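You operate a simulated robot arm through the tools that you are given. There is no shell and no other tool. Be economical: measure what you need, move in short steps, check, and stop when the job is done.

The job below is to be done with a simulated two-armed robot. You get a single attempt, and the scene is never put back.

TASK
Send the blue and grey label pads down line B in the orange tote.
Fine: use the step panel: A forward, load both pads, then A to B, then B forward, one step each; the third pad stays.
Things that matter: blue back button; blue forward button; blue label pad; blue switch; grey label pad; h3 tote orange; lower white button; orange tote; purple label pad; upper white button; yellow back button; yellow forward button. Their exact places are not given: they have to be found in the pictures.

It is judged by the outcome, as a careful person would: the job done as asked, and still so three seconds after it is handed in. It fails if anything else is knocked over, pushed out of place, dropped, spilled or broken.

THE ROBOT
Two 7-joint arms with fingered hands on one trunk, on a base that drives. Base frame: it is fixed to the floor where the robot stands at the start and does not move with it; the origin is under the middle of the robot, x ahead of it, y to its left, z up. Readings come in mm, rad, newtons and seconds.
The left shoulder is at the start at [70, 169, 918], the right one opposite. With the tool pointing down near the work surface each hand reaches from about 100 to 680 mm from the robot's upright axis, wherever it stands, measured 20 degrees to its own side. Places, roughly: blue back button [500, 100, 600]; blue forward button [500, 0, 600]; blue switch [100, 1600, 500]; h3 tote orange [900, 600, 800]; lower white button [500, -100, 600]; upper white button [500, -100, 600]; yellow back button [500, 100, 600]; yellow forward button [500, 0, 600]. Payload 3.4 kg a hand.
The tool frame of a hand sits at the grasp point between the pads (the TCP): z along the fingers, y along the line on which they close. The tips reach 23 mm beyond it. The gripper opens to 116 mm. The gripper's body begins 65 mm behind the TCP. The gripper is a hand of 4 fingers: y runs from the thumb to the fingers, the wrist lies at [0, 0, -211] in the tool frame, and closing takes about 1.5 s.
Orientation is that of the tool frame in the base frame, as a unit quaternion [w, x, y, z]. With the fingers straight down and closing along the base's y, the tool's x points along the base's -x, its y along +y and its z along -z.

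THE INTERFACE
- The arms move only by the tool move_arm. It takes "left_moves", "right_moves" or both (then of equal length, played together; a hand with none holds still); each is a list of rows, each a list of 2 entries, a list of its own where there are three numbers: the shift along the tool's x, y, z in units of 300 mm (1.0 is 300 mm), then the turn, a rotation vector about the tool's x, y, z in units of 45 degrees (1.0 is 45 degrees). In form: [[[tx, ty, tz], [wx, wy, wz]], ...]. A call has 1 to 20 rows; each row is the pose to reach, as a shift and turn from the pose commanded when the call began, along the tool's axes at that moment. "left_gripper" and "right_gripper" are, for a hand that has rows, the finger opening in mm, from 0 to 116, set as the call begins (left out, the last holds). A call with a number of a shift or a turn outside -1 to 1 is refused whole. Rows are played at 5 a second. More than 50 mm and 0.15 rad between two rows, or a gripper value outside its range, and nothing of the call is played. A pose out of reach is approached as far as the arm can. The call stops where the force on the tool passes 40 N (or 10 N more than at its start, if that is more) or the arm is blocked; 0.2 s more then pass. The fingers move at their own pace (about 153 mm/s each) and stop on an object; they squeeze with about 24 N. The grip force told is the motor's: it shows also when the fingers shut on nothing. Time passes only in rows, and 0.2 s behind the last, so rows that repeat a pose let the fingers close. The reply holds the time, the measured pose of the TCP, the force on the tool along the base axes, the opening and the grip force, in the units named above and with some noise, with the torque about the TCP (base axes, N m) and any sound that the robot's microphone picked up.
- Cameras (640 x 400 px; columns grow to the right, rows downward): "scene" is now at [131.9, 15.1, 1138]; the picture's right is [0.19, -0.98, -0.00], its down [-0.66, -0.13, -0.74] and it looks along [0.73, 0.14, -0.67] (base axes); focal length 276 px, centre (320, 200). "left" rides on the left gripper at [-69, 1, -90] in its tool frame; the picture's right is [-0.01, -1.00, 0.00], its down [0.79, -0.01, -0.61] and it looks along [0.61, -0.01, 0.79] (tool axes); focal length 251 px, centre (320, 200). "right" rides on the right gripper at [69, 1, -90] in its tool frame; the picture's right is [-0.01, 1.00, 0.00], its down [-0.80, -0.01, -0.61] and it looks along [-0.61, -0.01, 0.80] (tool axes); focal length 251 px, centre (320, 200).
- capture(camera): a new picture of that camera. It takes no simulated time.
- move_column(by): slides the trunk up (or, below 0, down) by that many mm; the arms and the scene camera ride with it, the base frame stays. It gives what a move gives, with no picture.
- steer(legs): drives the robot by 1 to 6 legs, each [ahead, left, turn to the left] in mm, mm and rad, along the robot's own axes; the way and the turn of a leg run together, so that a leg with both is an arc; at most 1500 mm and 3.142 rad a leg. The arms and the cameras ride along, it lands a little off, and it stops where it bumps. It gives what a move gives.
- curl_fingers(finger1, finger2, finger3, thumb_bend, hand): sets how far each is bent, from 0 (flat) to 1 (curled in); at 0.3 the hand is open as for a grip, at 0.7 the pads meet at the TCP. One left out holds its place. A second passes; each finger stops where it meets its share of the squeeze, and holds until it gets a number again. A gripper value or a shape takes the hand back. It gives what a move gives, with no picture; readings hold the bend of each and the force on the fingers (four entries, about 0 where the hand has none), thumb and palm.
- grasp_type(shape, hand): the hand has 4 fingers and takes this shape, open, in about a second: jaw (thumb against the fingers, like two jaws); tri (thumb and two fingers); tip (a fingertip pinch); poke (one finger out to press); point (the index stretched); flat (the hand flat); cup (the hand cupped); fist (a fist). The gripper value then closes the fingers along that shape, each until it touches; the sizes above hold for jaw. It gives what a move gives, with no picture.
- head_to(pan, tilt): turns the head with the scene camera to pan (to the left, within 1.501 rad either way) and tilt (down, from -0.506 to 1.204), counted from straight ahead of the robot. It gives what a move gives.
- pixel_to_xyz(camera, pixels): for up to 12 pixels [column, row] of the newest picture of that camera ("zoom" is the newest enlarged one), the place [x, y, z] in the base frame of the surface seen there, good to about 2 mm. It takes no simulated time.
- enlarge(camera, box): a new picture of the part [left, top, right, bottom] of that camera's present view, enlarged. It takes no simulated time.
- job_done(): hands the job in; it is judged then, once.

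Work in short steps. Measure before you move; look again where a grasp or a placing could have gone wrong, and mend it. You have 80 turns and 62 pictures in all, those below and enlarged ones among them. Open the grippers and draw the arms clear of the work before you hand the job in, unless the task says otherwise; then end with one line.

The tools are called after "Emit:" as a command line: name --argument value ..., lists and objects as JSON in quotes. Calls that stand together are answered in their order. move_arm: Moves the arms, as the interface text tells. Its arguments: {"type":"object","properties":{"left_moves":{"type":"array","items":{"type":"array"}},"left_gripper":{"type":"number"},"right_moves":{"type":"array","items":{"type":"array"}},"right_gripper":{"type":"number"}},"required":[]} The other tools are called the same way: move_column (by) slides the trunk up or down; grasp_type (shape, hand) gives the hand a shape; curl_fingers (finger1, finger2, finger3, thumb_bend, hand) moves the fingers one by one; steer (legs) drives the base; head_to (pan, tilt) turns the head that bears the scene camera; capture (camera) takes a picture; pixel_to_xyz (camera, pixels) gives the place of the surface under pixels of a picture; enlarge (camera, box) takes an enlarged picture of a part of a camera's view; job_done () hands the job in.

At the start:

```text
time: 0.0
left_tcp_pos: [495.8, 127.9, 903.9]
left_tool_rot: [0.0, 0.0, 1.0, -0.001]
left_force: [-0.1, 0.1, -0.4]
left_wrist_torque: [0.04, -0.03, 0.02]
left_grip_width: 116.1
left_finger_force: 0.3
left_shape: jaw
left_bend: [0.3, 0.3, 0.3, 0.3]
left_finger forces: [0.0, 0.1, 0.1, 0.0, 0.0, 0.1]
right_tcp_pos: [468.7, -184.6, 880.6]
right_tool_rot: [0.0, 0.0, 1.0, 0.0]
right_force: [0.0, 0.2, 0.3]
right_wrist_torque: [0.02, 0.02, 0.01]
right_grip_width: 115.8
right_finger_force: 0.1
right_shape: jaw
right_bend: [0.3, 0.3, 0.3, 0.3]
right_finger forces: [0.0, 0.0, 0.0, 0.1, 0.1, 0.0]
trunk travel left (down, up): [-425.0, 515.0]
robot x, y, heading: [0.5, 0.0, -0.001]
head pan, tilt: [0.19, 0.738]
```

scene: 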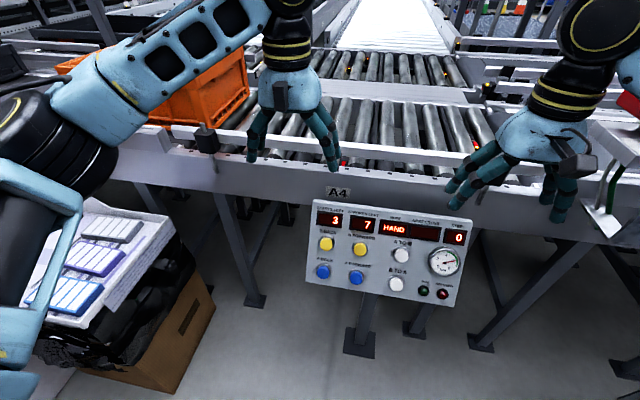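
right: 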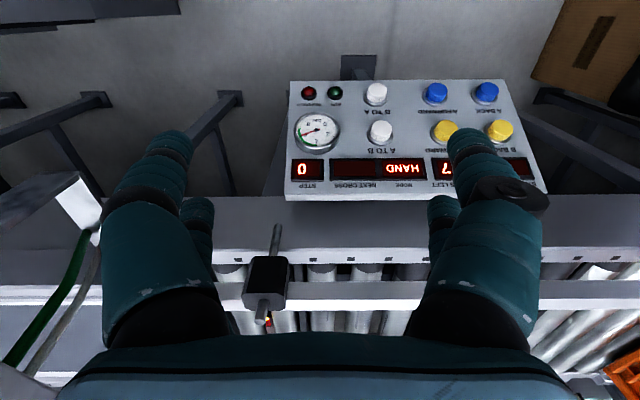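
left: 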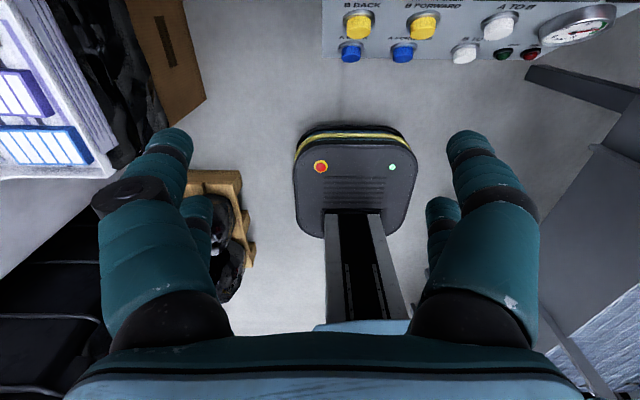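

I'll look at the panel closely and at the left side (tote, pads).

Emit:
enlarge --camera "scene" --box '[300, 180, 480, 310]'

Emit:
pixel_to_xyz --camera "scene" --pixels '[[327, 243], [360, 243], [323, 271], [356, 276], [401, 255], [396, 284], [110, 230], [90, 258], [70, 293], [200, 105], [312, 290], [450, 300]]'

Emit:
head_to --pan 0.6 --tilt 0.5

Emit:
capture --camera "scene"

```text
3.08 times, centred on (390, 245) of scene
```

zoom: 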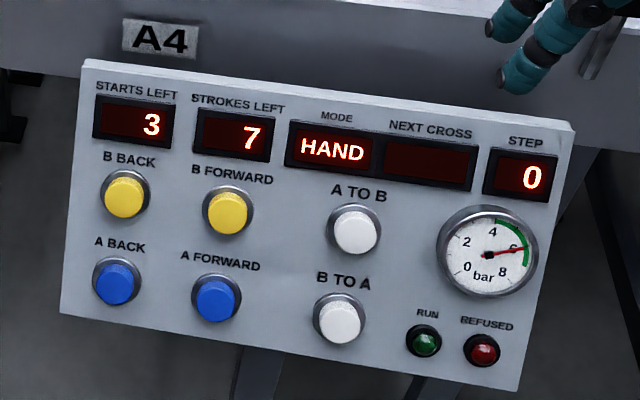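

```text
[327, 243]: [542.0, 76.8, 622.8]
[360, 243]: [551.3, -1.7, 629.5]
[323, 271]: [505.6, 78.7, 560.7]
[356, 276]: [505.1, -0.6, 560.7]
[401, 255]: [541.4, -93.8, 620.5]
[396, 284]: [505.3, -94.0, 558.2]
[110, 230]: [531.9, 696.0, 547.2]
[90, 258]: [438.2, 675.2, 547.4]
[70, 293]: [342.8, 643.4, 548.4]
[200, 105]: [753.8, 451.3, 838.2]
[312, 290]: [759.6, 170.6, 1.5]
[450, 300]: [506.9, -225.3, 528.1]
```

```text
time: 0.9
left_tcp_pos: [494.7, 126.6, 904.2]
left_tool_rot: [-0.001, 0.0, 1.0, 0.001]
left_force: [0.5, -0.1, -0.1]
left_wrist_torque: [-0.02, 0.03, -0.03]
left_grip_width: 115.6
left_finger_force: 0.1
left_shape: jaw
left_bend: [0.3, 0.3, 0.3, 0.3]
left_finger forces: [0.0, 0.0, 0.0, 0.0, 0.1, 0.0]
right_tcp_pos: [469.4, -184.4, 880.4]
right_tool_rot: [0.0, 0.0, 1.0, 0.0]
right_force: [0.2, -0.1, -0.1]
right_wrist_torque: [0.02, 0.0, 0.02]
right_grip_width: 115.9
right_finger_force: 0.0
right_shape: jaw
right_bend: [0.3, 0.3, 0.3, 0.3]
right_finger forces: [0.0, 0.1, 0.0, 0.0, 0.1, 0.1]
trunk travel left (down, up): [-425.0, 515.0]
robot x, y, heading: [-1.1, 0.9, 0.003]
head pan, tilt: [0.6, 0.499]
```

```text
57 pictures are left
```

scene: 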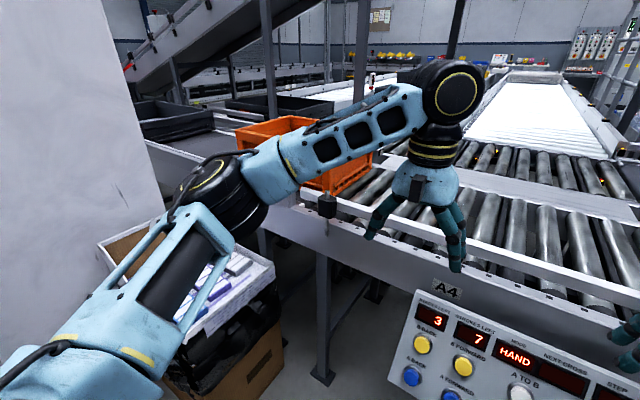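

Tote sits at about (850,500). I'll look left for the blue switch and at the tote and lines.

Emit:
head_to --pan 1.45 --tilt 0.3

Emit:
capture --camera "scene"

Emit:
head_to --pan 0.1 --tilt 0.35

Emit:
capture --camera "scene"

```text
time: 2.0
left_tcp_pos: [496.1, 128.2, 903.1]
left_tool_rot: [0.0, 0.0, 1.0, -0.001]
left_force: [-0.3, -0.3, -0.4]
left_wrist_torque: [0.03, -0.02, -0.04]
left_grip_width: 115.8
left_finger_force: 0.0
left_shape: jaw
left_bend: [0.3, 0.3, 0.3, 0.3]
left_finger forces: [0.0, 0.0, 0.0, 0.1, 0.0, 0.0]
right_tcp_pos: [469.5, -185.0, 881.4]
right_tool_rot: [0.0, 0.0, 1.0, 0.0]
right_force: [0.5, 0.3, -0.4]
right_wrist_torque: [0.0, 0.04, 0.02]
right_grip_width: 116.1
right_finger_force: 0.1
right_shape: jaw
right_bend: [0.3, 0.3, 0.3, 0.3]
right_finger forces: [0.1, 0.0, 0.0, 0.0, 0.1, 0.0]
trunk travel left (down, up): [-425.0, 515.0]
robot x, y, heading: [-0.7, -4.1, -0.005]
head pan, tilt: [1.45, 0.3]
```

```text
56 pictures are left
```

scene: 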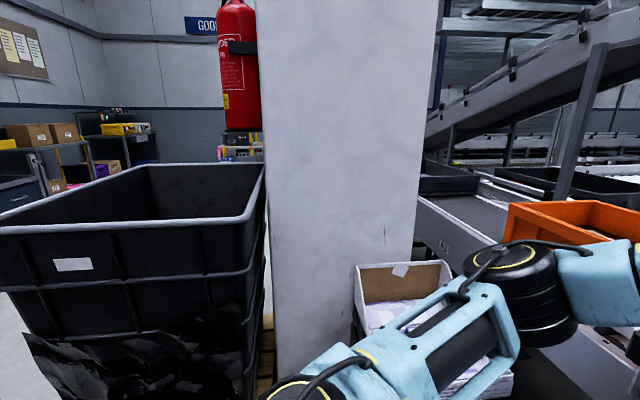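

```text
time: 3.5
left_tcp_pos: [495.5, 127.9, 904.4]
left_tool_rot: [0.0, 0.0, 1.0, -0.001]
left_force: [-0.1, 0.0, 0.1]
left_wrist_torque: [0.02, -0.02, 0.0]
left_grip_width: 116.1
left_finger_force: 0.1
left_shape: jaw
left_bend: [0.3, 0.3, 0.3, 0.3]
left_finger forces: [0.0, 0.0, 0.0, 0.0, 0.0, 0.1]
right_tcp_pos: [468.9, -184.2, 881.4]
right_tool_rot: [0.0, 0.001, 1.0, 0.0]
right_force: [-0.2, -0.3, -0.1]
right_wrist_torque: [-0.02, -0.02, -0.02]
right_grip_width: 115.8
right_finger_force: 0.0
right_shape: jaw
right_bend: [0.3, 0.3, 0.3, 0.3]
right_finger forces: [0.0, 0.0, 0.1, 0.0, 0.1, 0.0]
trunk travel left (down, up): [-425.0, 515.0]
robot x, y, heading: [4.3, 0.1, 0.001]
head pan, tilt: [0.099, 0.351]
```

```text
55 pictures are left
```

scene: 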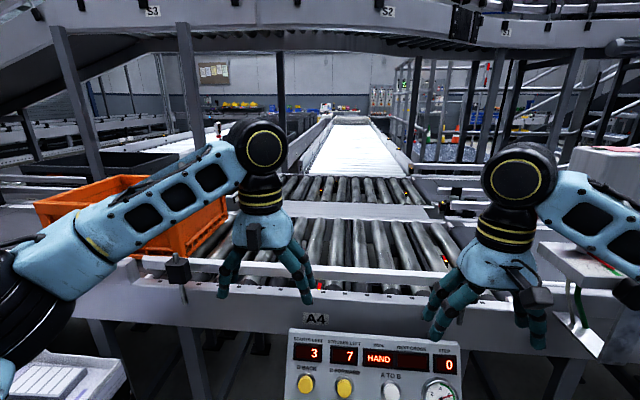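

A is likely the near lane. First shape the right hand to poke and look at where the fingertip is.

Emit:
grasp_type --shape "poke" --hand "right"

Emit:
move_arm --right_moves '[[[0.05, 0, 0.05], [0, -0.18, 0]], [[0.1, 0, 0.1], [0, -0.36, 0]], [[0.15, 0, 0.15], [0, -0.54, 0]], [[0.2, 0, 0.2], [0, -0.72, 0]], [[0.25, 0, 0.25], [0, -0.9, 0]], [[0.28, 0, 0.28], [0, -1, 0]]]'

Emit:
capture --camera "right"

Emit:
head_to --pan -0.1 --tilt 0.75

Emit:
capture --camera "scene"

```text
time: 4.4
left_tcp_pos: [496.0, 126.8, 903.8]
left_tool_rot: [0.001, 0.0, 1.0, 0.0]
left_force: [1.0, -0.3, -0.5]
left_wrist_torque: [0.02, 0.02, -0.02]
left_grip_width: 115.8
left_finger_force: 0.0
left_shape: jaw
left_bend: [0.3, 0.3, 0.3, 0.3]
left_finger forces: [0.0, 0.0, 0.1, 0.1, 0.0, 0.0]
right_tcp_pos: [468.0, -184.9, 880.2]
right_tool_rot: [0.0, 0.0, 1.0, 0.0]
right_force: [-0.6, 1.4, 0.8]
right_wrist_torque: [0.0, -0.04, -0.01]
right_grip_width: 0.3
right_finger_force: 0.1
right_shape: poke
right_bend: [1.0, 1.0, 1.0, 0.28]
right_finger forces: [0.0, 0.0, 0.0, 0.1, 0.0, 0.0]
trunk travel left (down, up): [-425.0, 515.0]
robot x, y, heading: [0.1, -0.2, -0.003]
head pan, tilt: [0.099, 0.351]
```

```text
time: 5.8
left_tcp_pos: [496.0, 128.1, 903.6]
left_tool_rot: [-0.001, 0.0, 1.0, 0.0]
left_force: [0.2, -0.4, 0.0]
left_wrist_torque: [0.0, 0.0, 0.01]
left_grip_width: 116.1
left_finger_force: 0.0
left_shape: jaw
left_bend: [0.3, 0.3, 0.3, 0.3]
left_finger forces: [0.0, 0.0, 0.0, 0.1, 0.1, 0.0]
right_tcp_pos: [440.3, -166.8, 807.1]
right_tool_rot: [0.383, 0.0, 0.924, 0.0]
right_force: [0.7, 0.7, 0.4]
right_wrist_torque: [-0.01, 0.02, 0.0]
right_grip_width: 0.0
right_finger_force: 0.0
right_shape: poke
right_bend: [1.0, 1.0, 1.0, 0.28]
right_finger forces: [0.0, 0.1, 0.0, 0.0, 0.0, 0.0]
right hand out of reach, approached as far as the arm can: row 5, 6
trunk travel left (down, up): [-425.0, 515.0]
robot x, y, heading: [0.6, -1.1, 0.001]
head pan, tilt: [0.099, 0.351]
```

```text
54 pictures are left
```

right: 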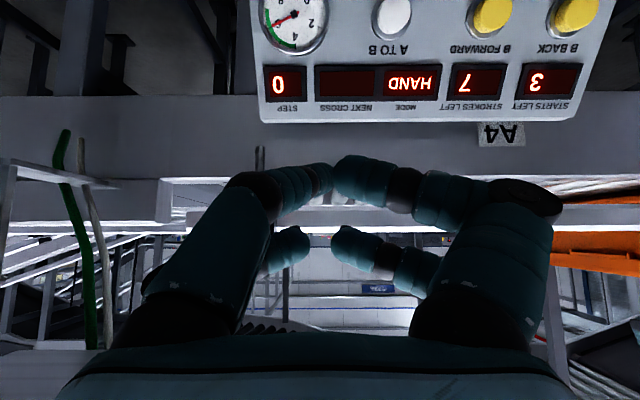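

```text
time: 6.7
left_tcp_pos: [495.9, 127.3, 903.4]
left_tool_rot: [0.001, 0.0, 1.0, 0.0]
left_force: [-0.2, 1.3, 0.4]
left_wrist_torque: [0.05, 0.01, 0.01]
left_grip_width: 115.9
left_finger_force: 0.0
left_shape: jaw
left_bend: [0.3, 0.3, 0.3, 0.3]
left_finger forces: [0.0, 0.1, 0.0, 0.0, 0.0, 0.0]
right_tcp_pos: [439.8, -166.5, 806.9]
right_tool_rot: [0.381, 0.0, 0.924, -0.001]
right_force: [-0.9, -0.2, 0.1]
right_wrist_torque: [-0.02, -0.04, 0.02]
right_grip_width: 0.3
right_finger_force: 0.1
right_shape: poke
right_bend: [1.0, 1.0, 1.0, 0.28]
right_finger forces: [0.0, 0.0, 0.0, 0.0, 0.1, 0.1]
trunk travel left (down, up): [-425.0, 515.0]
robot x, y, heading: [-0.9, -3.2, -0.002]
head pan, tilt: [-0.099, 0.75]
```

```text
53 pictures are left
```

scene: 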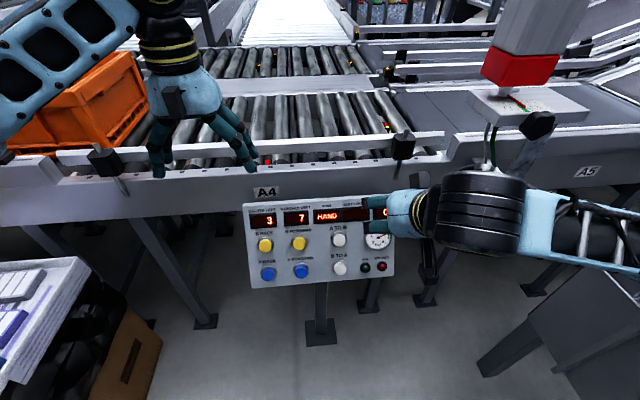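

Measure the finger points in the right camera picture to find the protruding tip.

Emit:
pixel_to_xyz --camera "right" --pixels '[[325, 175], [345, 170], [405, 185], [285, 185], [250, 195], [520, 190], [303, 240], [340, 240], [420, 262], [490, 210], [220, 230], [500, 260]]'

```text
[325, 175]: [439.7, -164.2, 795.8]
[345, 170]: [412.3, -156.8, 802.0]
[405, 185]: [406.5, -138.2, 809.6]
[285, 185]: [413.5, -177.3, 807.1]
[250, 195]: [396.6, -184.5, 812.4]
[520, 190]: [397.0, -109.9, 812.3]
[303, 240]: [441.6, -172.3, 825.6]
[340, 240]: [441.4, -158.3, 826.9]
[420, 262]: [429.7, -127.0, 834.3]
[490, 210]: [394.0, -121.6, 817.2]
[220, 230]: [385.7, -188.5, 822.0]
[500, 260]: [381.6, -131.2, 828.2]
```

No clear stretched finger; try the "point" shape instead.

Emit:
grasp_type --shape "point" --hand "right"

Emit:
capture --camera "right"

Emit:
enlarge --camera "scene" --box '[330, 160, 490, 280]'

```text
time: 7.6
left_tcp_pos: [494.7, 127.4, 903.6]
left_tool_rot: [0.0, 0.0, 1.0, 0.0]
left_force: [0.2, 0.0, 0.7]
left_wrist_torque: [-0.01, 0.0, 0.0]
left_grip_width: 116.0
left_finger_force: 0.0
left_shape: jaw
left_bend: [0.3, 0.3, 0.3, 0.3]
left_finger forces: [0.1, 0.1, 0.0, 0.1, 0.0, 0.1]
right_tcp_pos: [439.5, -165.2, 808.4]
right_tool_rot: [0.381, 0.0, 0.924, -0.001]
right_force: [0.2, -0.3, -0.3]
right_wrist_torque: [0.04, 0.02, 0.02]
right_grip_width: 0.0
right_finger_force: 0.1
right_shape: point
right_bend: [0.05, 0.82, 0.82, 0.31]
right_finger forces: [0.0, 0.0, 0.1, 0.0, 0.0, 0.0]
trunk travel left (down, up): [-425.0, 515.0]
robot x, y, heading: [0.1, -1.4, 0.003]
head pan, tilt: [-0.099, 0.75]
```

```text
52 pictures are left
```

right: 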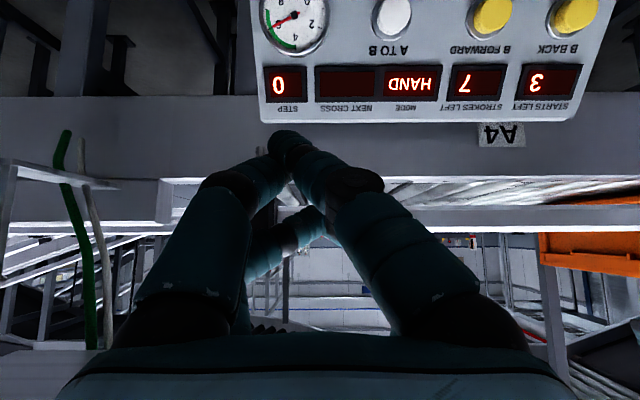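

```text
3.33 times, centred on (410, 220) of scene
```

zoom: 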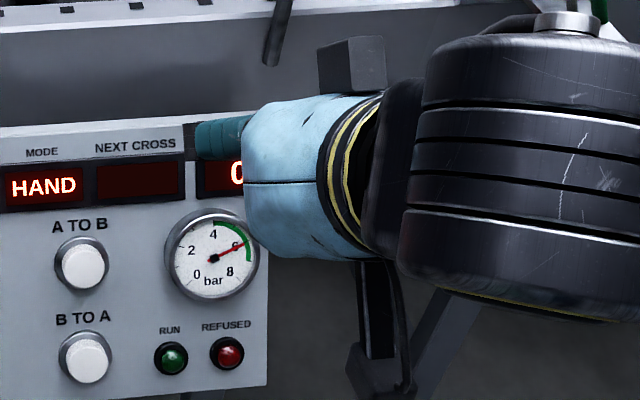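

Emit:
pixel_to_xyz --camera "right" --pixels '[[283, 140], [300, 142], [310, 165], [350, 185], [275, 155], [265, 165], [300, 225], [320, 215], [283, 133], [420, 230]]'

```text
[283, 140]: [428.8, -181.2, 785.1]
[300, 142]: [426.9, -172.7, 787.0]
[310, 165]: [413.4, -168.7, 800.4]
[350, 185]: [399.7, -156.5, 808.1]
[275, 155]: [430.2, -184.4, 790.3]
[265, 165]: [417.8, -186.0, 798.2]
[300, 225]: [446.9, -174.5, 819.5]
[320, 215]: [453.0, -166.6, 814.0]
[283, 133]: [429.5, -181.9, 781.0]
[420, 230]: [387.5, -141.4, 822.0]
```

Try individual finger control: index at 0.6, the others curled fully.

Emit:
curl_fingers --hand "right" --finger1 0.55 --finger2 1.0 --finger3 1.0 --thumb_bend 1.0

Emit:
capture --camera "right"

```text
time: 8.6
left_tcp_pos: [496.1, 127.9, 903.4]
left_tool_rot: [0.0, 0.0, 1.0, 0.0]
left_force: [-0.1, 0.9, -0.2]
left_wrist_torque: [0.01, 0.02, -0.01]
left_grip_width: 116.1
left_finger_force: 0.0
left_shape: jaw
left_bend: [0.3, 0.3, 0.3, 0.3]
left_finger forces: [0.1, 0.0, 0.0, 0.1, 0.0, 0.1]
right_tcp_pos: [440.9, -165.9, 806.6]
right_tool_rot: [0.382, 0.0, 0.924, 0.0]
right_force: [0.7, -0.4, -0.2]
right_wrist_torque: [-0.01, -0.03, 0.01]
right_grip_width: 16.5
right_finger_force: 0.1
right_shape: fingers
right_bend: [0.54, 0.75, 0.75, 0.99]
right_finger forces: [0.0, 0.0, 0.0, 0.0, 0.0, 0.1]
trunk travel left (down, up): [-425.0, 515.0]
robot x, y, heading: [-1.6, 2.9, 0.006]
head pan, tilt: [-0.099, 0.75]
```

```text
50 pictures are left
```

right: 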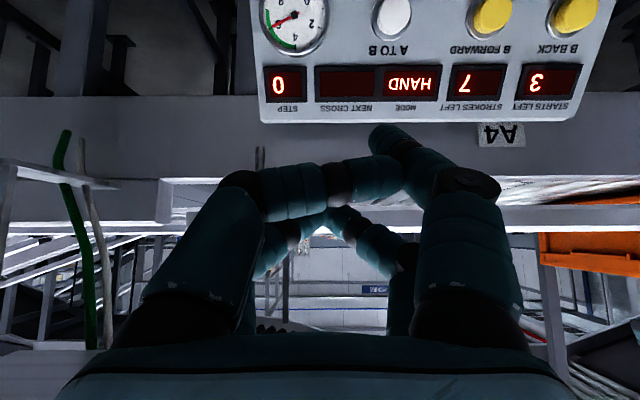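

The index tip at (383,135) now stands clear; measure it.

Emit:
pixel_to_xyz --camera "right" --pixels '[[382, 138], [400, 140], [385, 129], [375, 140], [300, 170], [345, 215], [430, 160], [370, 175]]'

```text
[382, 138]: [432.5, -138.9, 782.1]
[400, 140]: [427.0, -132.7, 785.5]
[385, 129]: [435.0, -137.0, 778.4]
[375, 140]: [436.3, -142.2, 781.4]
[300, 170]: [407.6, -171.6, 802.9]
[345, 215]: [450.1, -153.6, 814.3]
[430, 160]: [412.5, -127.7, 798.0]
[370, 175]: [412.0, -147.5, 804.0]
```

Index tip is ≈(14, 25, 21) in tool frame. Move toward a pre-press place in front of the A FORWARD button, keeping the 45° pitch, checking tracking.

Emit:
move_arm --right_moves '[[[0.063, 0.078, 0.083], [0, 0, 0]], [[0.127, 0.156, 0.166], [0, 0, 0]], [[0.19, 0.233, 0.25], [0, 0, 0]]]'

```text
time: 9.4
left_tcp_pos: [496.4, 127.9, 902.9]
left_tool_rot: [0.0, 0.001, 1.0, 0.0]
left_force: [-1.2, -0.7, 0.3]
left_wrist_torque: [0.01, 0.0, -0.03]
left_grip_width: 115.9
left_finger_force: 0.1
left_shape: jaw
left_bend: [0.3, 0.3, 0.3, 0.3]
left_finger forces: [0.0, 0.2, 0.0, 0.0, 0.0, 0.1]
right_tcp_pos: [454.9, -95.4, 715.5]
right_tool_rot: [0.383, -0.001, 0.924, 0.001]
right_force: [-0.1, 0.3, 0.5]
right_wrist_torque: [0.0, 0.04, 0.03]
right_grip_width: 16.6
right_finger_force: 0.1
right_shape: fingers
right_bend: [0.54, 0.75, 0.75, 0.99]
right_finger forces: [0.0, 0.0, 0.0, 0.0, 0.0, 0.0]
trunk travel left (down, up): [-425.0, 515.0]
robot x, y, heading: [0.9, -0.1, 0.001]
head pan, tilt: [-0.099, 0.75]
```

Tracking is good. Continue to the pre-press place.

Emit:
move_arm --right_moves '[[[0.066, 0.077, 0.082], [0, 0, 0]], [[0.133, 0.153, 0.164], [0, 0, 0]], [[0.199, 0.23, 0.246], [0, 0, 0]]]'

Emit:
capture --camera "right"

Emit:
enlarge --camera "scene" --box '[230, 180, 410, 300]'

```text
time: 10.2
left_tcp_pos: [494.9, 127.7, 902.8]
left_tool_rot: [0.0, 0.0, 1.0, 0.001]
left_force: [-0.5, 0.1, -0.1]
left_wrist_torque: [0.0, 0.02, 0.03]
left_grip_width: 115.6
left_finger_force: 0.0
left_shape: jaw
left_bend: [0.3, 0.3, 0.3, 0.3]
left_finger forces: [0.0, 0.0, 0.0, 0.0, 0.1, 0.0]
right_tcp_pos: [463.4, -24.0, 622.6]
right_tool_rot: [0.382, -0.001, 0.924, 0.0]
right_force: [-0.5, 0.3, -0.2]
right_wrist_torque: [-0.01, -0.04, 0.05]
right_grip_width: 16.8
right_finger_force: 0.1
right_shape: fingers
right_bend: [0.54, 0.75, 0.75, 0.99]
right_finger forces: [0.1, 0.0, 0.0, 0.0, 0.1, 0.1]
trunk travel left (down, up): [-425.0, 515.0]
robot x, y, heading: [2.1, -2.5, -0.004]
head pan, tilt: [-0.099, 0.75]
```

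```text
49 pictures are left
```

right: 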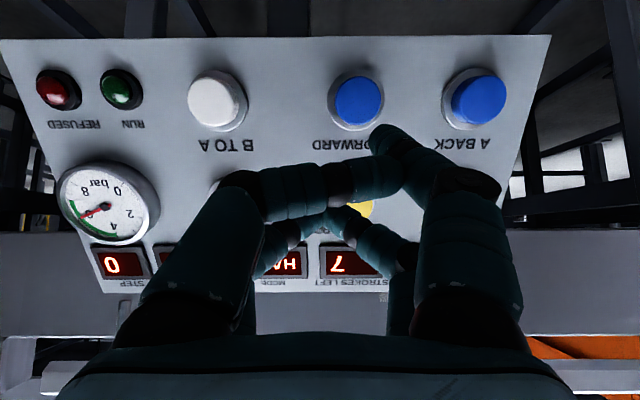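

```text
3.33 times, centred on (320, 240) of scene
```

zoom: 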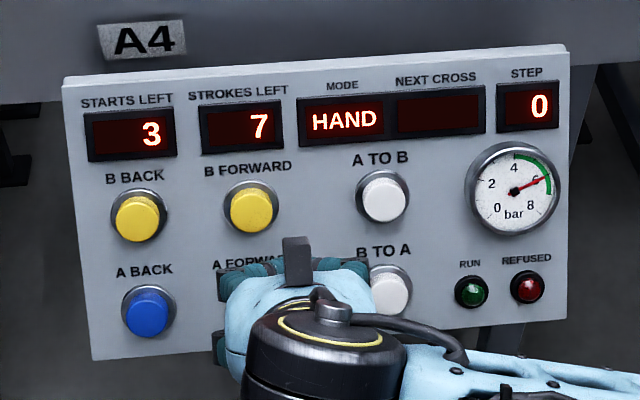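

Emit:
pixel_to_xyz --camera "right" --pixels '[[360, 100], [360, 85], [360, 118], [345, 100], [300, 90], [300, 130], [480, 100], [215, 105], [385, 130], [376, 140]]'

```text
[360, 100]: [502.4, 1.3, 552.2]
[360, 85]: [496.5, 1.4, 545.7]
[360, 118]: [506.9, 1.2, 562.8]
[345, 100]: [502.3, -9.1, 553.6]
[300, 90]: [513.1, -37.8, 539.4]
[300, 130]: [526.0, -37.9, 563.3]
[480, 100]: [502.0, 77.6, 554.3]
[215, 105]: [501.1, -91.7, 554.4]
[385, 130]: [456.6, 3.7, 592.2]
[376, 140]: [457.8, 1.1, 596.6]
```

Button face centre ≈(502,0,554), fingertip ≈(464,2,599). Approach along the panel normal and press lightly, in small rows.

Emit:
move_arm --right_moves '[[[0.04, -0.004, 0.113], [0, 0, 0]], [[0.03, -0.004, 0.15], [0, 0, 0]], [[0.024, -0.004, 0.175], [0, 0, 0]], [[0.018, -0.004, 0.19], [0, 0, 0]]]'

Emit:
enlarge --camera "scene" --box '[230, 180, 410, 300]'

Emit:
capture --camera "right"

```text
time: 11.2
left_tcp_pos: [494.2, 127.4, 904.0]
left_tool_rot: [0.0, 0.0, 1.0, 0.0]
left_force: [-0.1, 0.0, -0.3]
left_wrist_torque: [-0.01, 0.0, 0.0]
left_grip_width: 115.8
left_finger_force: 0.1
left_shape: jaw
left_bend: [0.3, 0.3, 0.3, 0.3]
left_finger forces: [0.1, 0.0, 0.0, 0.0, 0.0, 0.1]
right_tcp_pos: [499.1, -28.8, 577.1]
right_tool_rot: [0.383, -0.001, 0.924, 0.0]
right_force: [-5.5, 0.9, 1.1]
right_wrist_torque: [0.02, 0.16, 0.23]
right_grip_width: 16.6
right_finger_force: 1.6
right_shape: fingers
right_bend: [0.55, 0.75, 0.75, 0.99]
right_finger forces: [5.4, 0.0, 0.1, 0.0, 0.1, 0.0]
trunk travel left (down, up): [-425.0, 515.0]
robot x, y, heading: [0.4, 1.4, 0.004]
head pan, tilt: [-0.099, 0.75]
heard: click
```

```text
3.33 times, centred on (320, 240) of scene
```

zoom: 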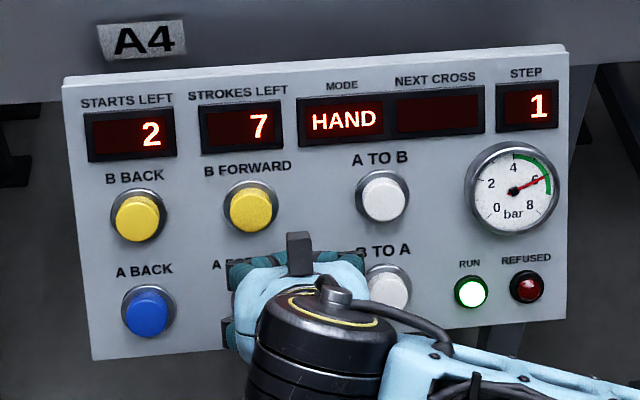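

```text
46 pictures are left
```

right: 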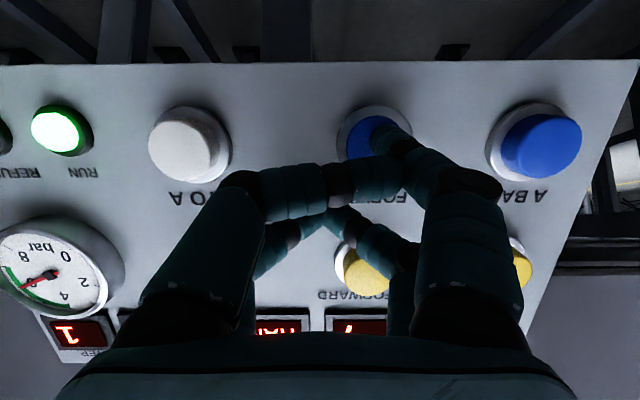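

Click heard, STEP 1, RUN lit. Withdraw and watch the tote.

Emit:
move_arm --right_moves '[[[0.02, 0, -0.05], [0, 0, 0]], [[0.0, 0, -0.15], [0, 0, 0]], [[-0.05, -0.1, -0.28], [0, 0, 0]], [[-0.1, -0.23, -0.35], [0, 0, 0]], [[-0.18, -0.35, -0.42], [0, 0, 0]], [[-0.18, -0.35, -0.42], [0, 0, 0]], [[-0.18, -0.35, -0.42], [0, 0, 0]]]'

Emit:
head_to --pan 0.2 --tilt 0.6

Emit:
capture --camera "scene"

```text
refused: row 3 steps farther than a row can; nothing moved
```

```text
time: 12.0
left_tcp_pos: [496.2, 127.2, 903.5]
left_tool_rot: [0.0, 0.0, 1.0, -0.001]
left_force: [-0.4, -0.5, -0.2]
left_wrist_torque: [-0.01, 0.04, 0.0]
left_grip_width: 115.8
left_finger_force: 0.0
left_shape: jaw
left_bend: [0.3, 0.3, 0.3, 0.3]
left_finger forces: [0.1, 0.1, 0.0, 0.1, 0.0, 0.0]
right_tcp_pos: [499.9, -28.1, 577.2]
right_tool_rot: [0.382, 0.0, 0.924, 0.0]
right_force: [-6.0, 0.2, 0.9]
right_wrist_torque: [0.07, 0.16, 0.15]
right_grip_width: 16.9
right_finger_force: 2.4
right_shape: fingers
right_bend: [0.55, 0.75, 0.75, 0.99]
right_finger forces: [5.2, 0.0, 0.0, 0.0, 0.1, 0.0]
trunk travel left (down, up): [-425.0, 515.0]
robot x, y, heading: [-1.7, -2.2, 0.002]
head pan, tilt: [0.201, 0.6]
```

```text
45 pictures are left
```

scene: 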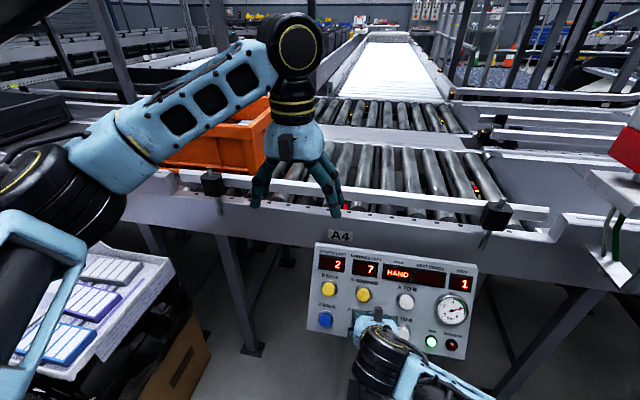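

A row was too long; withdraw in shorter rows right away.

Emit:
move_arm --right_moves '[[[0.02, 0, -0.06], [0, 0, 0]], [[0.0, 0, -0.15], [0, 0, 0]], [[-0.02, -0.06, -0.25], [0, 0, 0]], [[-0.06, -0.15, -0.32], [0, 0, 0]], [[-0.1, -0.24, -0.4], [0, 0, 0]], [[-0.14, -0.32, -0.45], [0, 0, 0]], [[-0.14, -0.32, -0.45], [0, 0, 0]], [[-0.14, -0.32, -0.45], [0, 0, 0]], [[-0.14, -0.32, -0.45], [0, 0, 0]]]'

Emit:
capture --camera "scene"

```text
time: 14.0
left_tcp_pos: [494.8, 127.4, 903.8]
left_tool_rot: [0.0, 0.001, 1.0, 0.0]
left_force: [-0.7, 0.5, -0.2]
left_wrist_torque: [0.0, -0.01, 0.02]
left_grip_width: 115.9
left_finger_force: 0.0
left_shape: jaw
left_bend: [0.3, 0.3, 0.3, 0.3]
left_finger forces: [0.0, 0.0, 0.0, 0.0, 0.1, 0.1]
right_tcp_pos: [436.2, -121.6, 703.0]
right_tool_rot: [0.382, 0.0, 0.924, 0.0]
right_force: [-0.1, 0.3, 0.3]
right_wrist_torque: [-0.01, -0.02, 0.01]
right_grip_width: 16.6
right_finger_force: 0.1
right_shape: fingers
right_bend: [0.54, 0.75, 0.75, 0.99]
right_finger forces: [0.0, 0.1, 0.0, 0.1, 0.0, 0.0]
trunk travel left (down, up): [-425.0, 515.0]
robot x, y, heading: [2.6, 1.2, 0.002]
head pan, tilt: [0.201, 0.6]
```

```text
44 pictures are left
```

scene: 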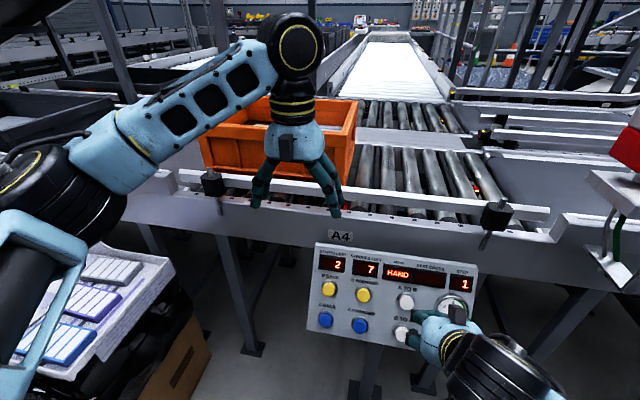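

The tote is still rolling. Meanwhile measure floor clearances to the robot's left from the left camera.

Emit:
capture --camera "left"

Emit:
pixel_to_xyz --camera "left" --pixels '[[300, 170], [412, 170], [355, 130], [240, 180], [245, 260], [200, 95], [235, 290], [90, 150], [60, 150], [50, 110], [335, 220]]'

Emit:
pixel_to_xyz --camera "scene" --pixels '[[200, 360], [190, 300], [100, 270], [60, 345], [92, 303], [88, 323], [25, 350], [70, 360], [112, 268], [85, 255], [350, 100], [205, 165]]'

```text
43 pictures are left
```

left: 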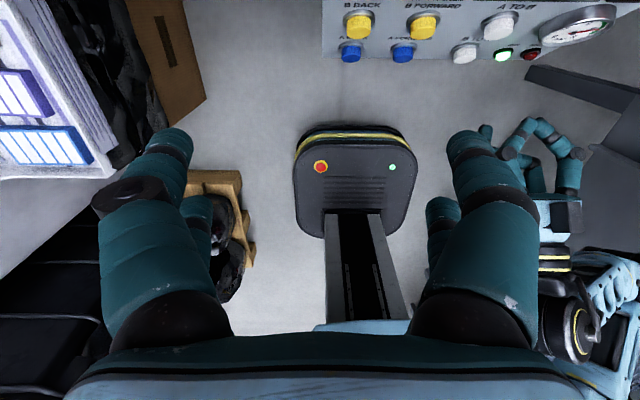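

```text
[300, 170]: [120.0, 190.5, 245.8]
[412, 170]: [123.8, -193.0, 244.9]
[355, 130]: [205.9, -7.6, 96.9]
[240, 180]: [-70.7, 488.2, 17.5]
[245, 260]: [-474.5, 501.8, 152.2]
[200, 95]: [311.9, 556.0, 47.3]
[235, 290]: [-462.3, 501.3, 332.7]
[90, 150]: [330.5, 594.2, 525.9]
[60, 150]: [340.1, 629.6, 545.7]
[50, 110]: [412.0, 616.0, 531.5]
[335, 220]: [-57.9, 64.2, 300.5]
```

```text
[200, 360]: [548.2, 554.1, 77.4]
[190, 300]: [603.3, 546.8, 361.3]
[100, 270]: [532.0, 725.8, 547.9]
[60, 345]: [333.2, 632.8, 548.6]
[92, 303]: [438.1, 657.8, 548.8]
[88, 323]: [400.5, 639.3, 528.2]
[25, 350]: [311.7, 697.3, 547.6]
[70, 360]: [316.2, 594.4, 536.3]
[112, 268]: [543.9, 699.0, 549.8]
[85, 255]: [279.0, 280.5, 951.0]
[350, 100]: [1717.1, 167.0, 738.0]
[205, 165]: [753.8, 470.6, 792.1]
```

Base can shift left about 230 mm (base edge 195, pallet at 488). First lift the right hand clear of the panel, and check the tote.

Emit:
move_arm --right_moves '[[[-0.06, 0, -0.1], [0, 0, 0]], [[-0.12, 0, -0.2], [0, 0, 0]], [[-0.18, 0, -0.31], [0, 0, 0]], [[-0.18, 0, -0.31], [0, 0, 0]], [[-0.18, 0, -0.31], [0, 0, 0]], [[-0.18, 0, -0.31], [0, 0, 0]], [[-0.18, 0, -0.31], [0, 0, 0]]]'

Emit:
capture --camera "scene"

```text
time: 15.6
left_tcp_pos: [495.8, 127.3, 903.7]
left_tool_rot: [0.0, 0.0, 1.0, 0.0]
left_force: [-0.3, -0.2, -0.2]
left_wrist_torque: [0.01, 0.02, 0.02]
left_grip_width: 115.9
left_finger_force: 0.1
left_shape: jaw
left_bend: [0.3, 0.3, 0.3, 0.3]
left_finger forces: [0.0, 0.0, 0.0, 0.1, 0.1, 0.0]
right_tcp_pos: [419.0, -118.5, 807.8]
right_tool_rot: [0.382, 0.001, 0.924, -0.001]
right_force: [0.2, -0.3, 0.4]
right_wrist_torque: [0.01, 0.01, 0.03]
right_grip_width: 16.7
right_finger_force: 0.1
right_shape: fingers
right_bend: [0.54, 0.75, 0.75, 0.99]
right_finger forces: [0.0, 0.1, 0.1, 0.0, 0.0, 0.0]
right hand out of reach, approached as far as the arm can: row 2, 3, 4, 5, 6, 7
trunk travel left (down, up): [-425.0, 515.0]
robot x, y, heading: [-0.7, -2.0, -0.002]
head pan, tilt: [0.201, 0.6]
```

```text
42 pictures are left
```

scene: 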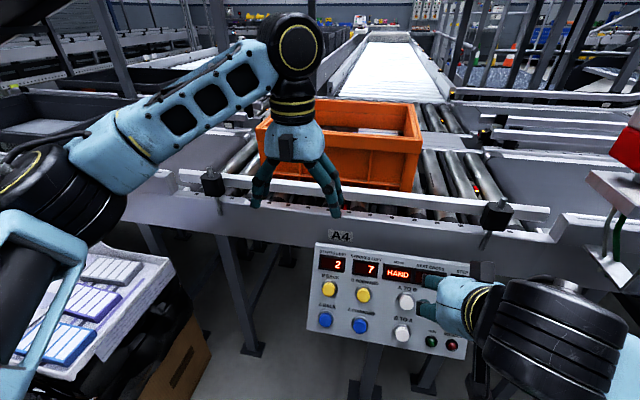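

RUN is off and the tote has stopped in front. Drive left 230 mm toward the pads.

Emit:
steer --legs '[[0, 230, 0]]'

Emit:
head_to --pan 0.8 --tilt 0.95

Emit:
capture --camera "scene"

Emit:
capture --camera "left"

```text
time: 17.4
left_tcp_pos: [496.4, 354.1, 903.1]
left_tool_rot: [0.001, 0.002, 1.0, 0.0]
left_force: [1.1, -0.1, -0.3]
left_wrist_torque: [-0.03, -0.02, 0.03]
left_grip_width: 115.9
left_finger_force: 0.0
left_shape: jaw
left_bend: [0.3, 0.3, 0.3, 0.3]
left_finger forces: [0.0, 0.1, 0.0, 0.0, 0.1, 0.0]
right_tcp_pos: [418.4, 107.3, 807.4]
right_tool_rot: [0.383, 0.002, 0.924, -0.002]
right_force: [0.1, 0.4, 0.1]
right_wrist_torque: [0.0, 0.02, 0.01]
right_grip_width: 17.0
right_finger_force: 0.0
right_shape: fingers
right_bend: [0.54, 0.75, 0.75, 0.99]
right_finger forces: [0.1, 0.1, 0.0, 0.1, 0.1, 0.0]
trunk travel left (down, up): [-425.0, 515.0]
robot x, y, heading: [2.0, 230.1, -0.003]
head pan, tilt: [0.201, 0.6]
stopped in leg 1: the robot was blocked; the commanded pose is now the measured one
```

```text
time: 18.4
left_tcp_pos: [495.9, 352.9, 902.5]
left_tool_rot: [0.0, 0.002, 1.0, 0.001]
left_force: [0.6, 0.4, 0.1]
left_wrist_torque: [0.01, 0.0, 0.01]
left_grip_width: 116.0
left_finger_force: 0.0
left_shape: jaw
left_bend: [0.3, 0.3, 0.3, 0.3]
left_finger forces: [0.0, 0.0, 0.0, 0.0, 0.0, 0.0]
right_tcp_pos: [418.4, 107.5, 806.7]
right_tool_rot: [0.381, 0.002, 0.924, -0.001]
right_force: [-0.7, 0.0, 1.2]
right_wrist_torque: [-0.03, -0.01, -0.02]
right_grip_width: 17.0
right_finger_force: 0.0
right_shape: fingers
right_bend: [0.54, 0.75, 0.75, 0.99]
right_finger forces: [0.1, 0.0, 0.0, 0.0, 0.1, 0.0]
trunk travel left (down, up): [-425.0, 515.0]
robot x, y, heading: [-1.4, 227.9, -0.003]
head pan, tilt: [0.799, 0.949]
```

```text
41 pictures are left
```

scene: 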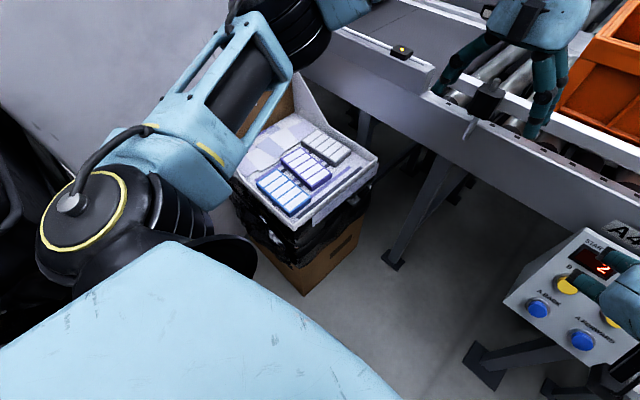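

```text
40 pictures are left
```

left: 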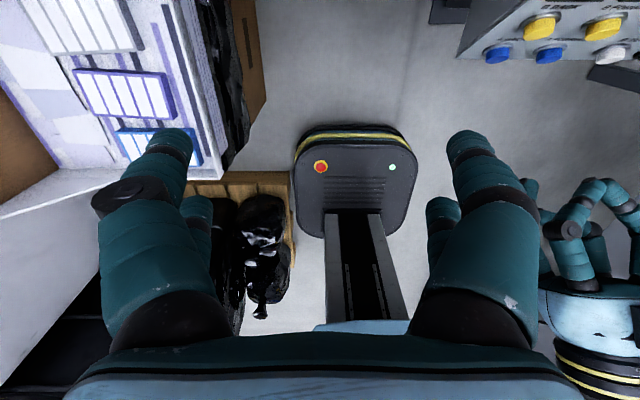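

It just touched at the end; back off 15 mm and look at the pads closely.

Emit:
steer --legs '[[0, -15, 0]]'

Emit:
enlarge --camera "scene" --box '[220, 90, 400, 240]'

```text
time: 19.2
left_tcp_pos: [496.5, 338.4, 903.3]
left_tool_rot: [0.0, 0.002, 1.0, 0.0]
left_force: [-0.1, 0.0, -0.2]
left_wrist_torque: [0.02, -0.01, -0.01]
left_grip_width: 115.7
left_finger_force: 0.1
left_shape: jaw
left_bend: [0.3, 0.3, 0.3, 0.3]
left_finger forces: [0.0, 0.0, 0.0, 0.1, 0.0, 0.1]
right_tcp_pos: [419.7, 92.9, 807.4]
right_tool_rot: [0.381, 0.002, 0.924, -0.001]
right_force: [-0.1, 0.3, -0.1]
right_wrist_torque: [0.0, -0.05, 0.0]
right_grip_width: 17.1
right_finger_force: 0.1
right_shape: fingers
right_bend: [0.54, 0.75, 0.75, 0.99]
right_finger forces: [0.1, 0.1, 0.0, 0.0, 0.0, 0.0]
trunk travel left (down, up): [-425.0, 515.0]
robot x, y, heading: [-0.0, 209.4, -0.005]
head pan, tilt: [0.799, 0.949]
```

```text
2.67 times, centred on (310, 165) of scene
```

zoom: 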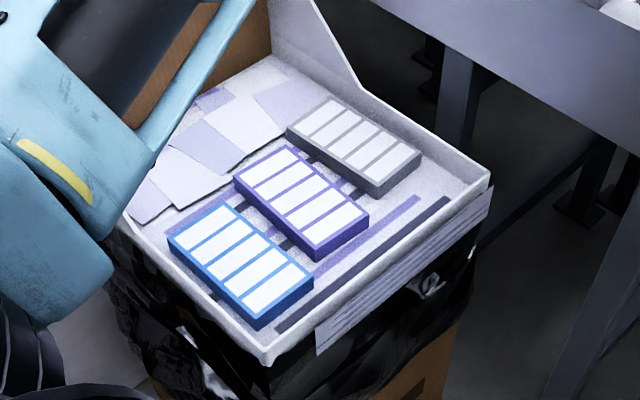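

Emit:
pixel_to_xyz --camera "zoom" --pixels '[[236, 206], [170, 240], [258, 316], [312, 274], [332, 100], [290, 132], [378, 184], [420, 152], [420, 165], [312, 290], [295, 146], [340, 245]]'

Emit:
pixel_to_xyz --camera "zoom" --pixels '[[236, 180], [366, 212], [318, 246], [490, 175], [265, 360], [265, 350], [330, 310], [160, 190], [440, 190], [350, 150], [120, 215], [272, 2]]'

```text
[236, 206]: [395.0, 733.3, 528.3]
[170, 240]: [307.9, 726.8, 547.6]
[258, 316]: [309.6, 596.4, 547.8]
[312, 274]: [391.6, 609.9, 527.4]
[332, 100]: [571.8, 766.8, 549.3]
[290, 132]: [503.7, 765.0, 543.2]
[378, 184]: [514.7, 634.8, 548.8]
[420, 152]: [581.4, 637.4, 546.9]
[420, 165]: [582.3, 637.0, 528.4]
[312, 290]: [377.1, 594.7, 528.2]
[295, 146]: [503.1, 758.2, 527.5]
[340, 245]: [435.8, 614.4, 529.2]
```

```text
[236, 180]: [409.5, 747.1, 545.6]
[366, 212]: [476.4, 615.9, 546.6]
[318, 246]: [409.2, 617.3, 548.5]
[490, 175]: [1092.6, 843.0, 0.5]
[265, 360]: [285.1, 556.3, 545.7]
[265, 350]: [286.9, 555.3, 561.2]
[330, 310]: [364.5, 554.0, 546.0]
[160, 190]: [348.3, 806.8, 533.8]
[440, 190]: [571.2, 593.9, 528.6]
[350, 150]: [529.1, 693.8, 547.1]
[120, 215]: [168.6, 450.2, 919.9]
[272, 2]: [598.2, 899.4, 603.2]
```

Pads are about 68×130×20 mm: blue centred (343,662), grey (543,701), tops at z 548, tray floor 528. I'll move the left hand over blue while turning it 90° so it closes along base x.

Emit:
move_arm --left_moves '[[[0.042, 0.09, 0.033], [0, 0, 0.167]], [[0.084, 0.18, 0.067], [0, 0, 0.333]], [[0.127, 0.27, 0.1], [0, 0, 0.5]], [[0.169, 0.36, 0.133], [0, 0, 0.667]], [[0.211, 0.45, 0.167], [0, 0, 0.833]], [[0.253, 0.54, 0.2], [0, 0, 1.0]]]'

```text
time: 20.6
left_tcp_pos: [420.2, 499.3, 846.5]
left_tool_rot: [0.0, 0.386, 0.923, -0.001]
left_force: [-0.5, 0.3, 0.0]
left_wrist_torque: [0.0, -0.02, 0.01]
left_grip_width: 115.8
left_finger_force: 0.1
left_shape: jaw
left_bend: [0.3, 0.3, 0.3, 0.3]
left_finger forces: [0.0, 0.0, 0.0, 0.0, 0.0, 0.0]
right_tcp_pos: [418.8, 94.1, 808.0]
right_tool_rot: [0.382, 0.002, 0.924, -0.002]
right_force: [0.4, 1.5, -0.4]
right_wrist_torque: [0.01, -0.01, 0.02]
right_grip_width: 16.7
right_finger_force: 0.1
right_shape: fingers
right_bend: [0.54, 0.75, 0.75, 0.99]
right_finger forces: [0.0, 0.1, 0.1, 0.0, 0.0, 0.0]
trunk travel left (down, up): [-425.0, 515.0]
robot x, y, heading: [-1.7, 212.9, -0.004]
head pan, tilt: [0.799, 0.949]
```

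Emit:
move_arm --left_moves '[[[0.095, 0.034, 0.109], [0, 0, 0.167]], [[0.189, 0.068, 0.219], [0, 0, 0.333]], [[0.283, 0.102, 0.328], [0, 0, 0.5]], [[0.378, 0.136, 0.438], [0, 0, 0.667]], [[0.472, 0.17, 0.547], [0, 0, 0.833]], [[0.567, 0.203, 0.657], [0, 0, 0.995]]]' --left_gripper 90

Emit:
capture --camera "left"

Emit:
enlarge --camera "scene" --box '[180, 60, 420, 240]'

```text
time: 22.0
left_tcp_pos: [341.5, 665.7, 647.0]
left_tool_rot: [0.0, 0.708, 0.707, 0.0]
left_force: [0.8, 0.8, -0.1]
left_wrist_torque: [0.01, 0.02, 0.03]
left_grip_width: 90.4
left_finger_force: 0.0
left_shape: jaw
left_bend: [0.61, 0.61, 0.61, 0.61]
left_finger forces: [0.0, 0.0, 0.0, 0.1, 0.1, 0.0]
right_tcp_pos: [419.0, 93.1, 808.4]
right_tool_rot: [0.382, 0.002, 0.924, -0.002]
right_force: [0.1, 0.3, -0.6]
right_wrist_torque: [0.01, 0.02, 0.01]
right_grip_width: 16.8
right_finger_force: 0.1
right_shape: fingers
right_bend: [0.54, 0.75, 0.75, 0.99]
right_finger forces: [0.1, 0.1, 0.1, 0.1, 0.1, 0.0]
trunk travel left (down, up): [-425.0, 515.0]
robot x, y, heading: [-0.6, 215.1, -0.005]
head pan, tilt: [0.799, 0.949]
```

```text
38 pictures are left
```

left: 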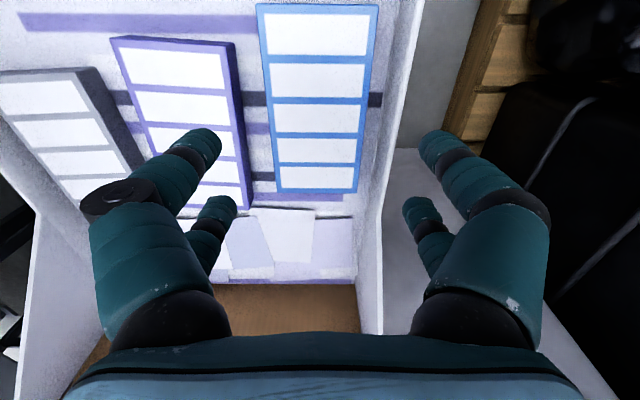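

```text
2.22 times, centred on (300, 150) of scene
```

zoom: 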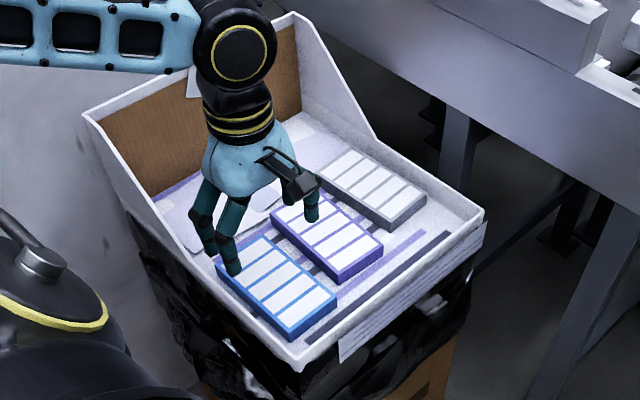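

Measure pad edges, tray wall and fingertip positions from the left camera.

Emit:
pixel_to_xyz --camera "left" --pixels '[[278, 185], [356, 190], [264, 60], [368, 60], [247, 150], [386, 120], [378, 140], [215, 140], [425, 140], [228, 205], [412, 205], [360, 280]]'

```text
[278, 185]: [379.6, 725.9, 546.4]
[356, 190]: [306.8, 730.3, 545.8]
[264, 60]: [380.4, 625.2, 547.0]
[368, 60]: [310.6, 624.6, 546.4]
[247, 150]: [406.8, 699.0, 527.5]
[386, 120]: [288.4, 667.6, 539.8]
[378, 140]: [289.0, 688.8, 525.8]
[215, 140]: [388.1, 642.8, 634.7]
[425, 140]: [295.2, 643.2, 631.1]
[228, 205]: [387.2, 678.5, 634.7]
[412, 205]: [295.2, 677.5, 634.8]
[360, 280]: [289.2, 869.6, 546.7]
```

Tray wall inner face x≈289, purple edge 407; fingers must fit, so narrow to 82 mm centred at 345 and descend to just above pad top.

Emit:
move_arm --left_moves '[[[0, 0.012, 0.0], [0, 0, 0]], [[0, 0.012, 0.08], [0, 0, 0]], [[0, 0.012, 0.16], [0, 0, 0]], [[0, 0.012, 0.215], [0, 0, 0]], [[0, 0.012, 0.215], [0, 0, 0]]]' --left_gripper 82

Emit:
capture --camera "left"

Emit:
enlarge --camera "scene" --box '[220, 90, 380, 210]'

```text
time: 23.2
left_tcp_pos: [345.1, 664.0, 582.2]
left_tool_rot: [0.0, 0.707, 0.707, 0.0]
left_force: [-0.6, 0.2, 0.1]
left_wrist_torque: [0.02, -0.01, 0.0]
left_grip_width: 82.4
left_finger_force: 0.0
left_shape: jaw
left_bend: [0.66, 0.66, 0.66, 0.66]
left_finger forces: [0.0, 0.0, 0.0, 0.1, 0.1, 0.0]
right_tcp_pos: [419.4, 91.9, 808.0]
right_tool_rot: [0.382, 0.002, 0.924, -0.001]
right_force: [0.4, 1.0, 0.1]
right_wrist_torque: [-0.01, 0.0, -0.03]
right_grip_width: 17.0
right_finger_force: 0.0
right_shape: fingers
right_bend: [0.54, 0.75, 0.75, 0.99]
right_finger forces: [0.0, 0.0, 0.0, 0.0, 0.1, 0.0]
trunk travel left (down, up): [-425.0, 515.0]
robot x, y, heading: [-0.3, 213.7, -0.002]
head pan, tilt: [0.799, 0.949]
```

```text
36 pictures are left
```

left: 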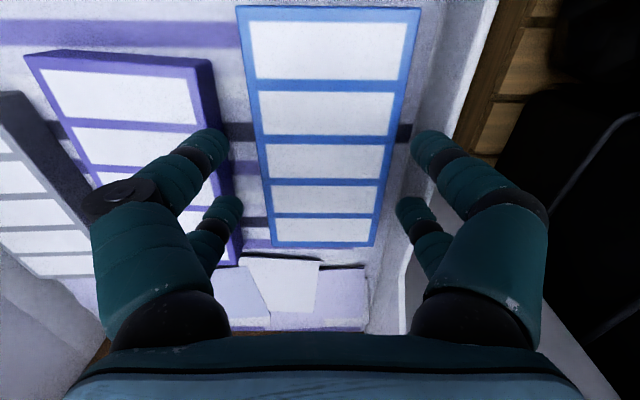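

```text
3.33 times, centred on (300, 150) of scene
```

zoom: 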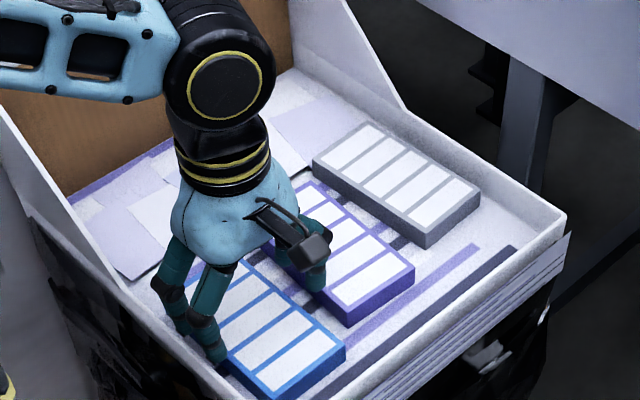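

Emit:
pixel_to_xyz --camera "left" --pixels '[[222, 142], [413, 142], [238, 208], [401, 208], [257, 130], [396, 130], [213, 100], [420, 110], [440, 60], [420, 136], [400, 204], [205, 132]]'

```text
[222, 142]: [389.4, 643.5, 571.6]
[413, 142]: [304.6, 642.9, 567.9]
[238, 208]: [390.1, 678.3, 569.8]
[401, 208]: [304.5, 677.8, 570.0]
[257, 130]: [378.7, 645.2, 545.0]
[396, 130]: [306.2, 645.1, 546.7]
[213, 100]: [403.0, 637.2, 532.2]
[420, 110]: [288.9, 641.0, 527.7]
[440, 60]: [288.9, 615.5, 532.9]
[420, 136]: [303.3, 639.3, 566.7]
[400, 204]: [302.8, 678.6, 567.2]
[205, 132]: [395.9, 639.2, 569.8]
```

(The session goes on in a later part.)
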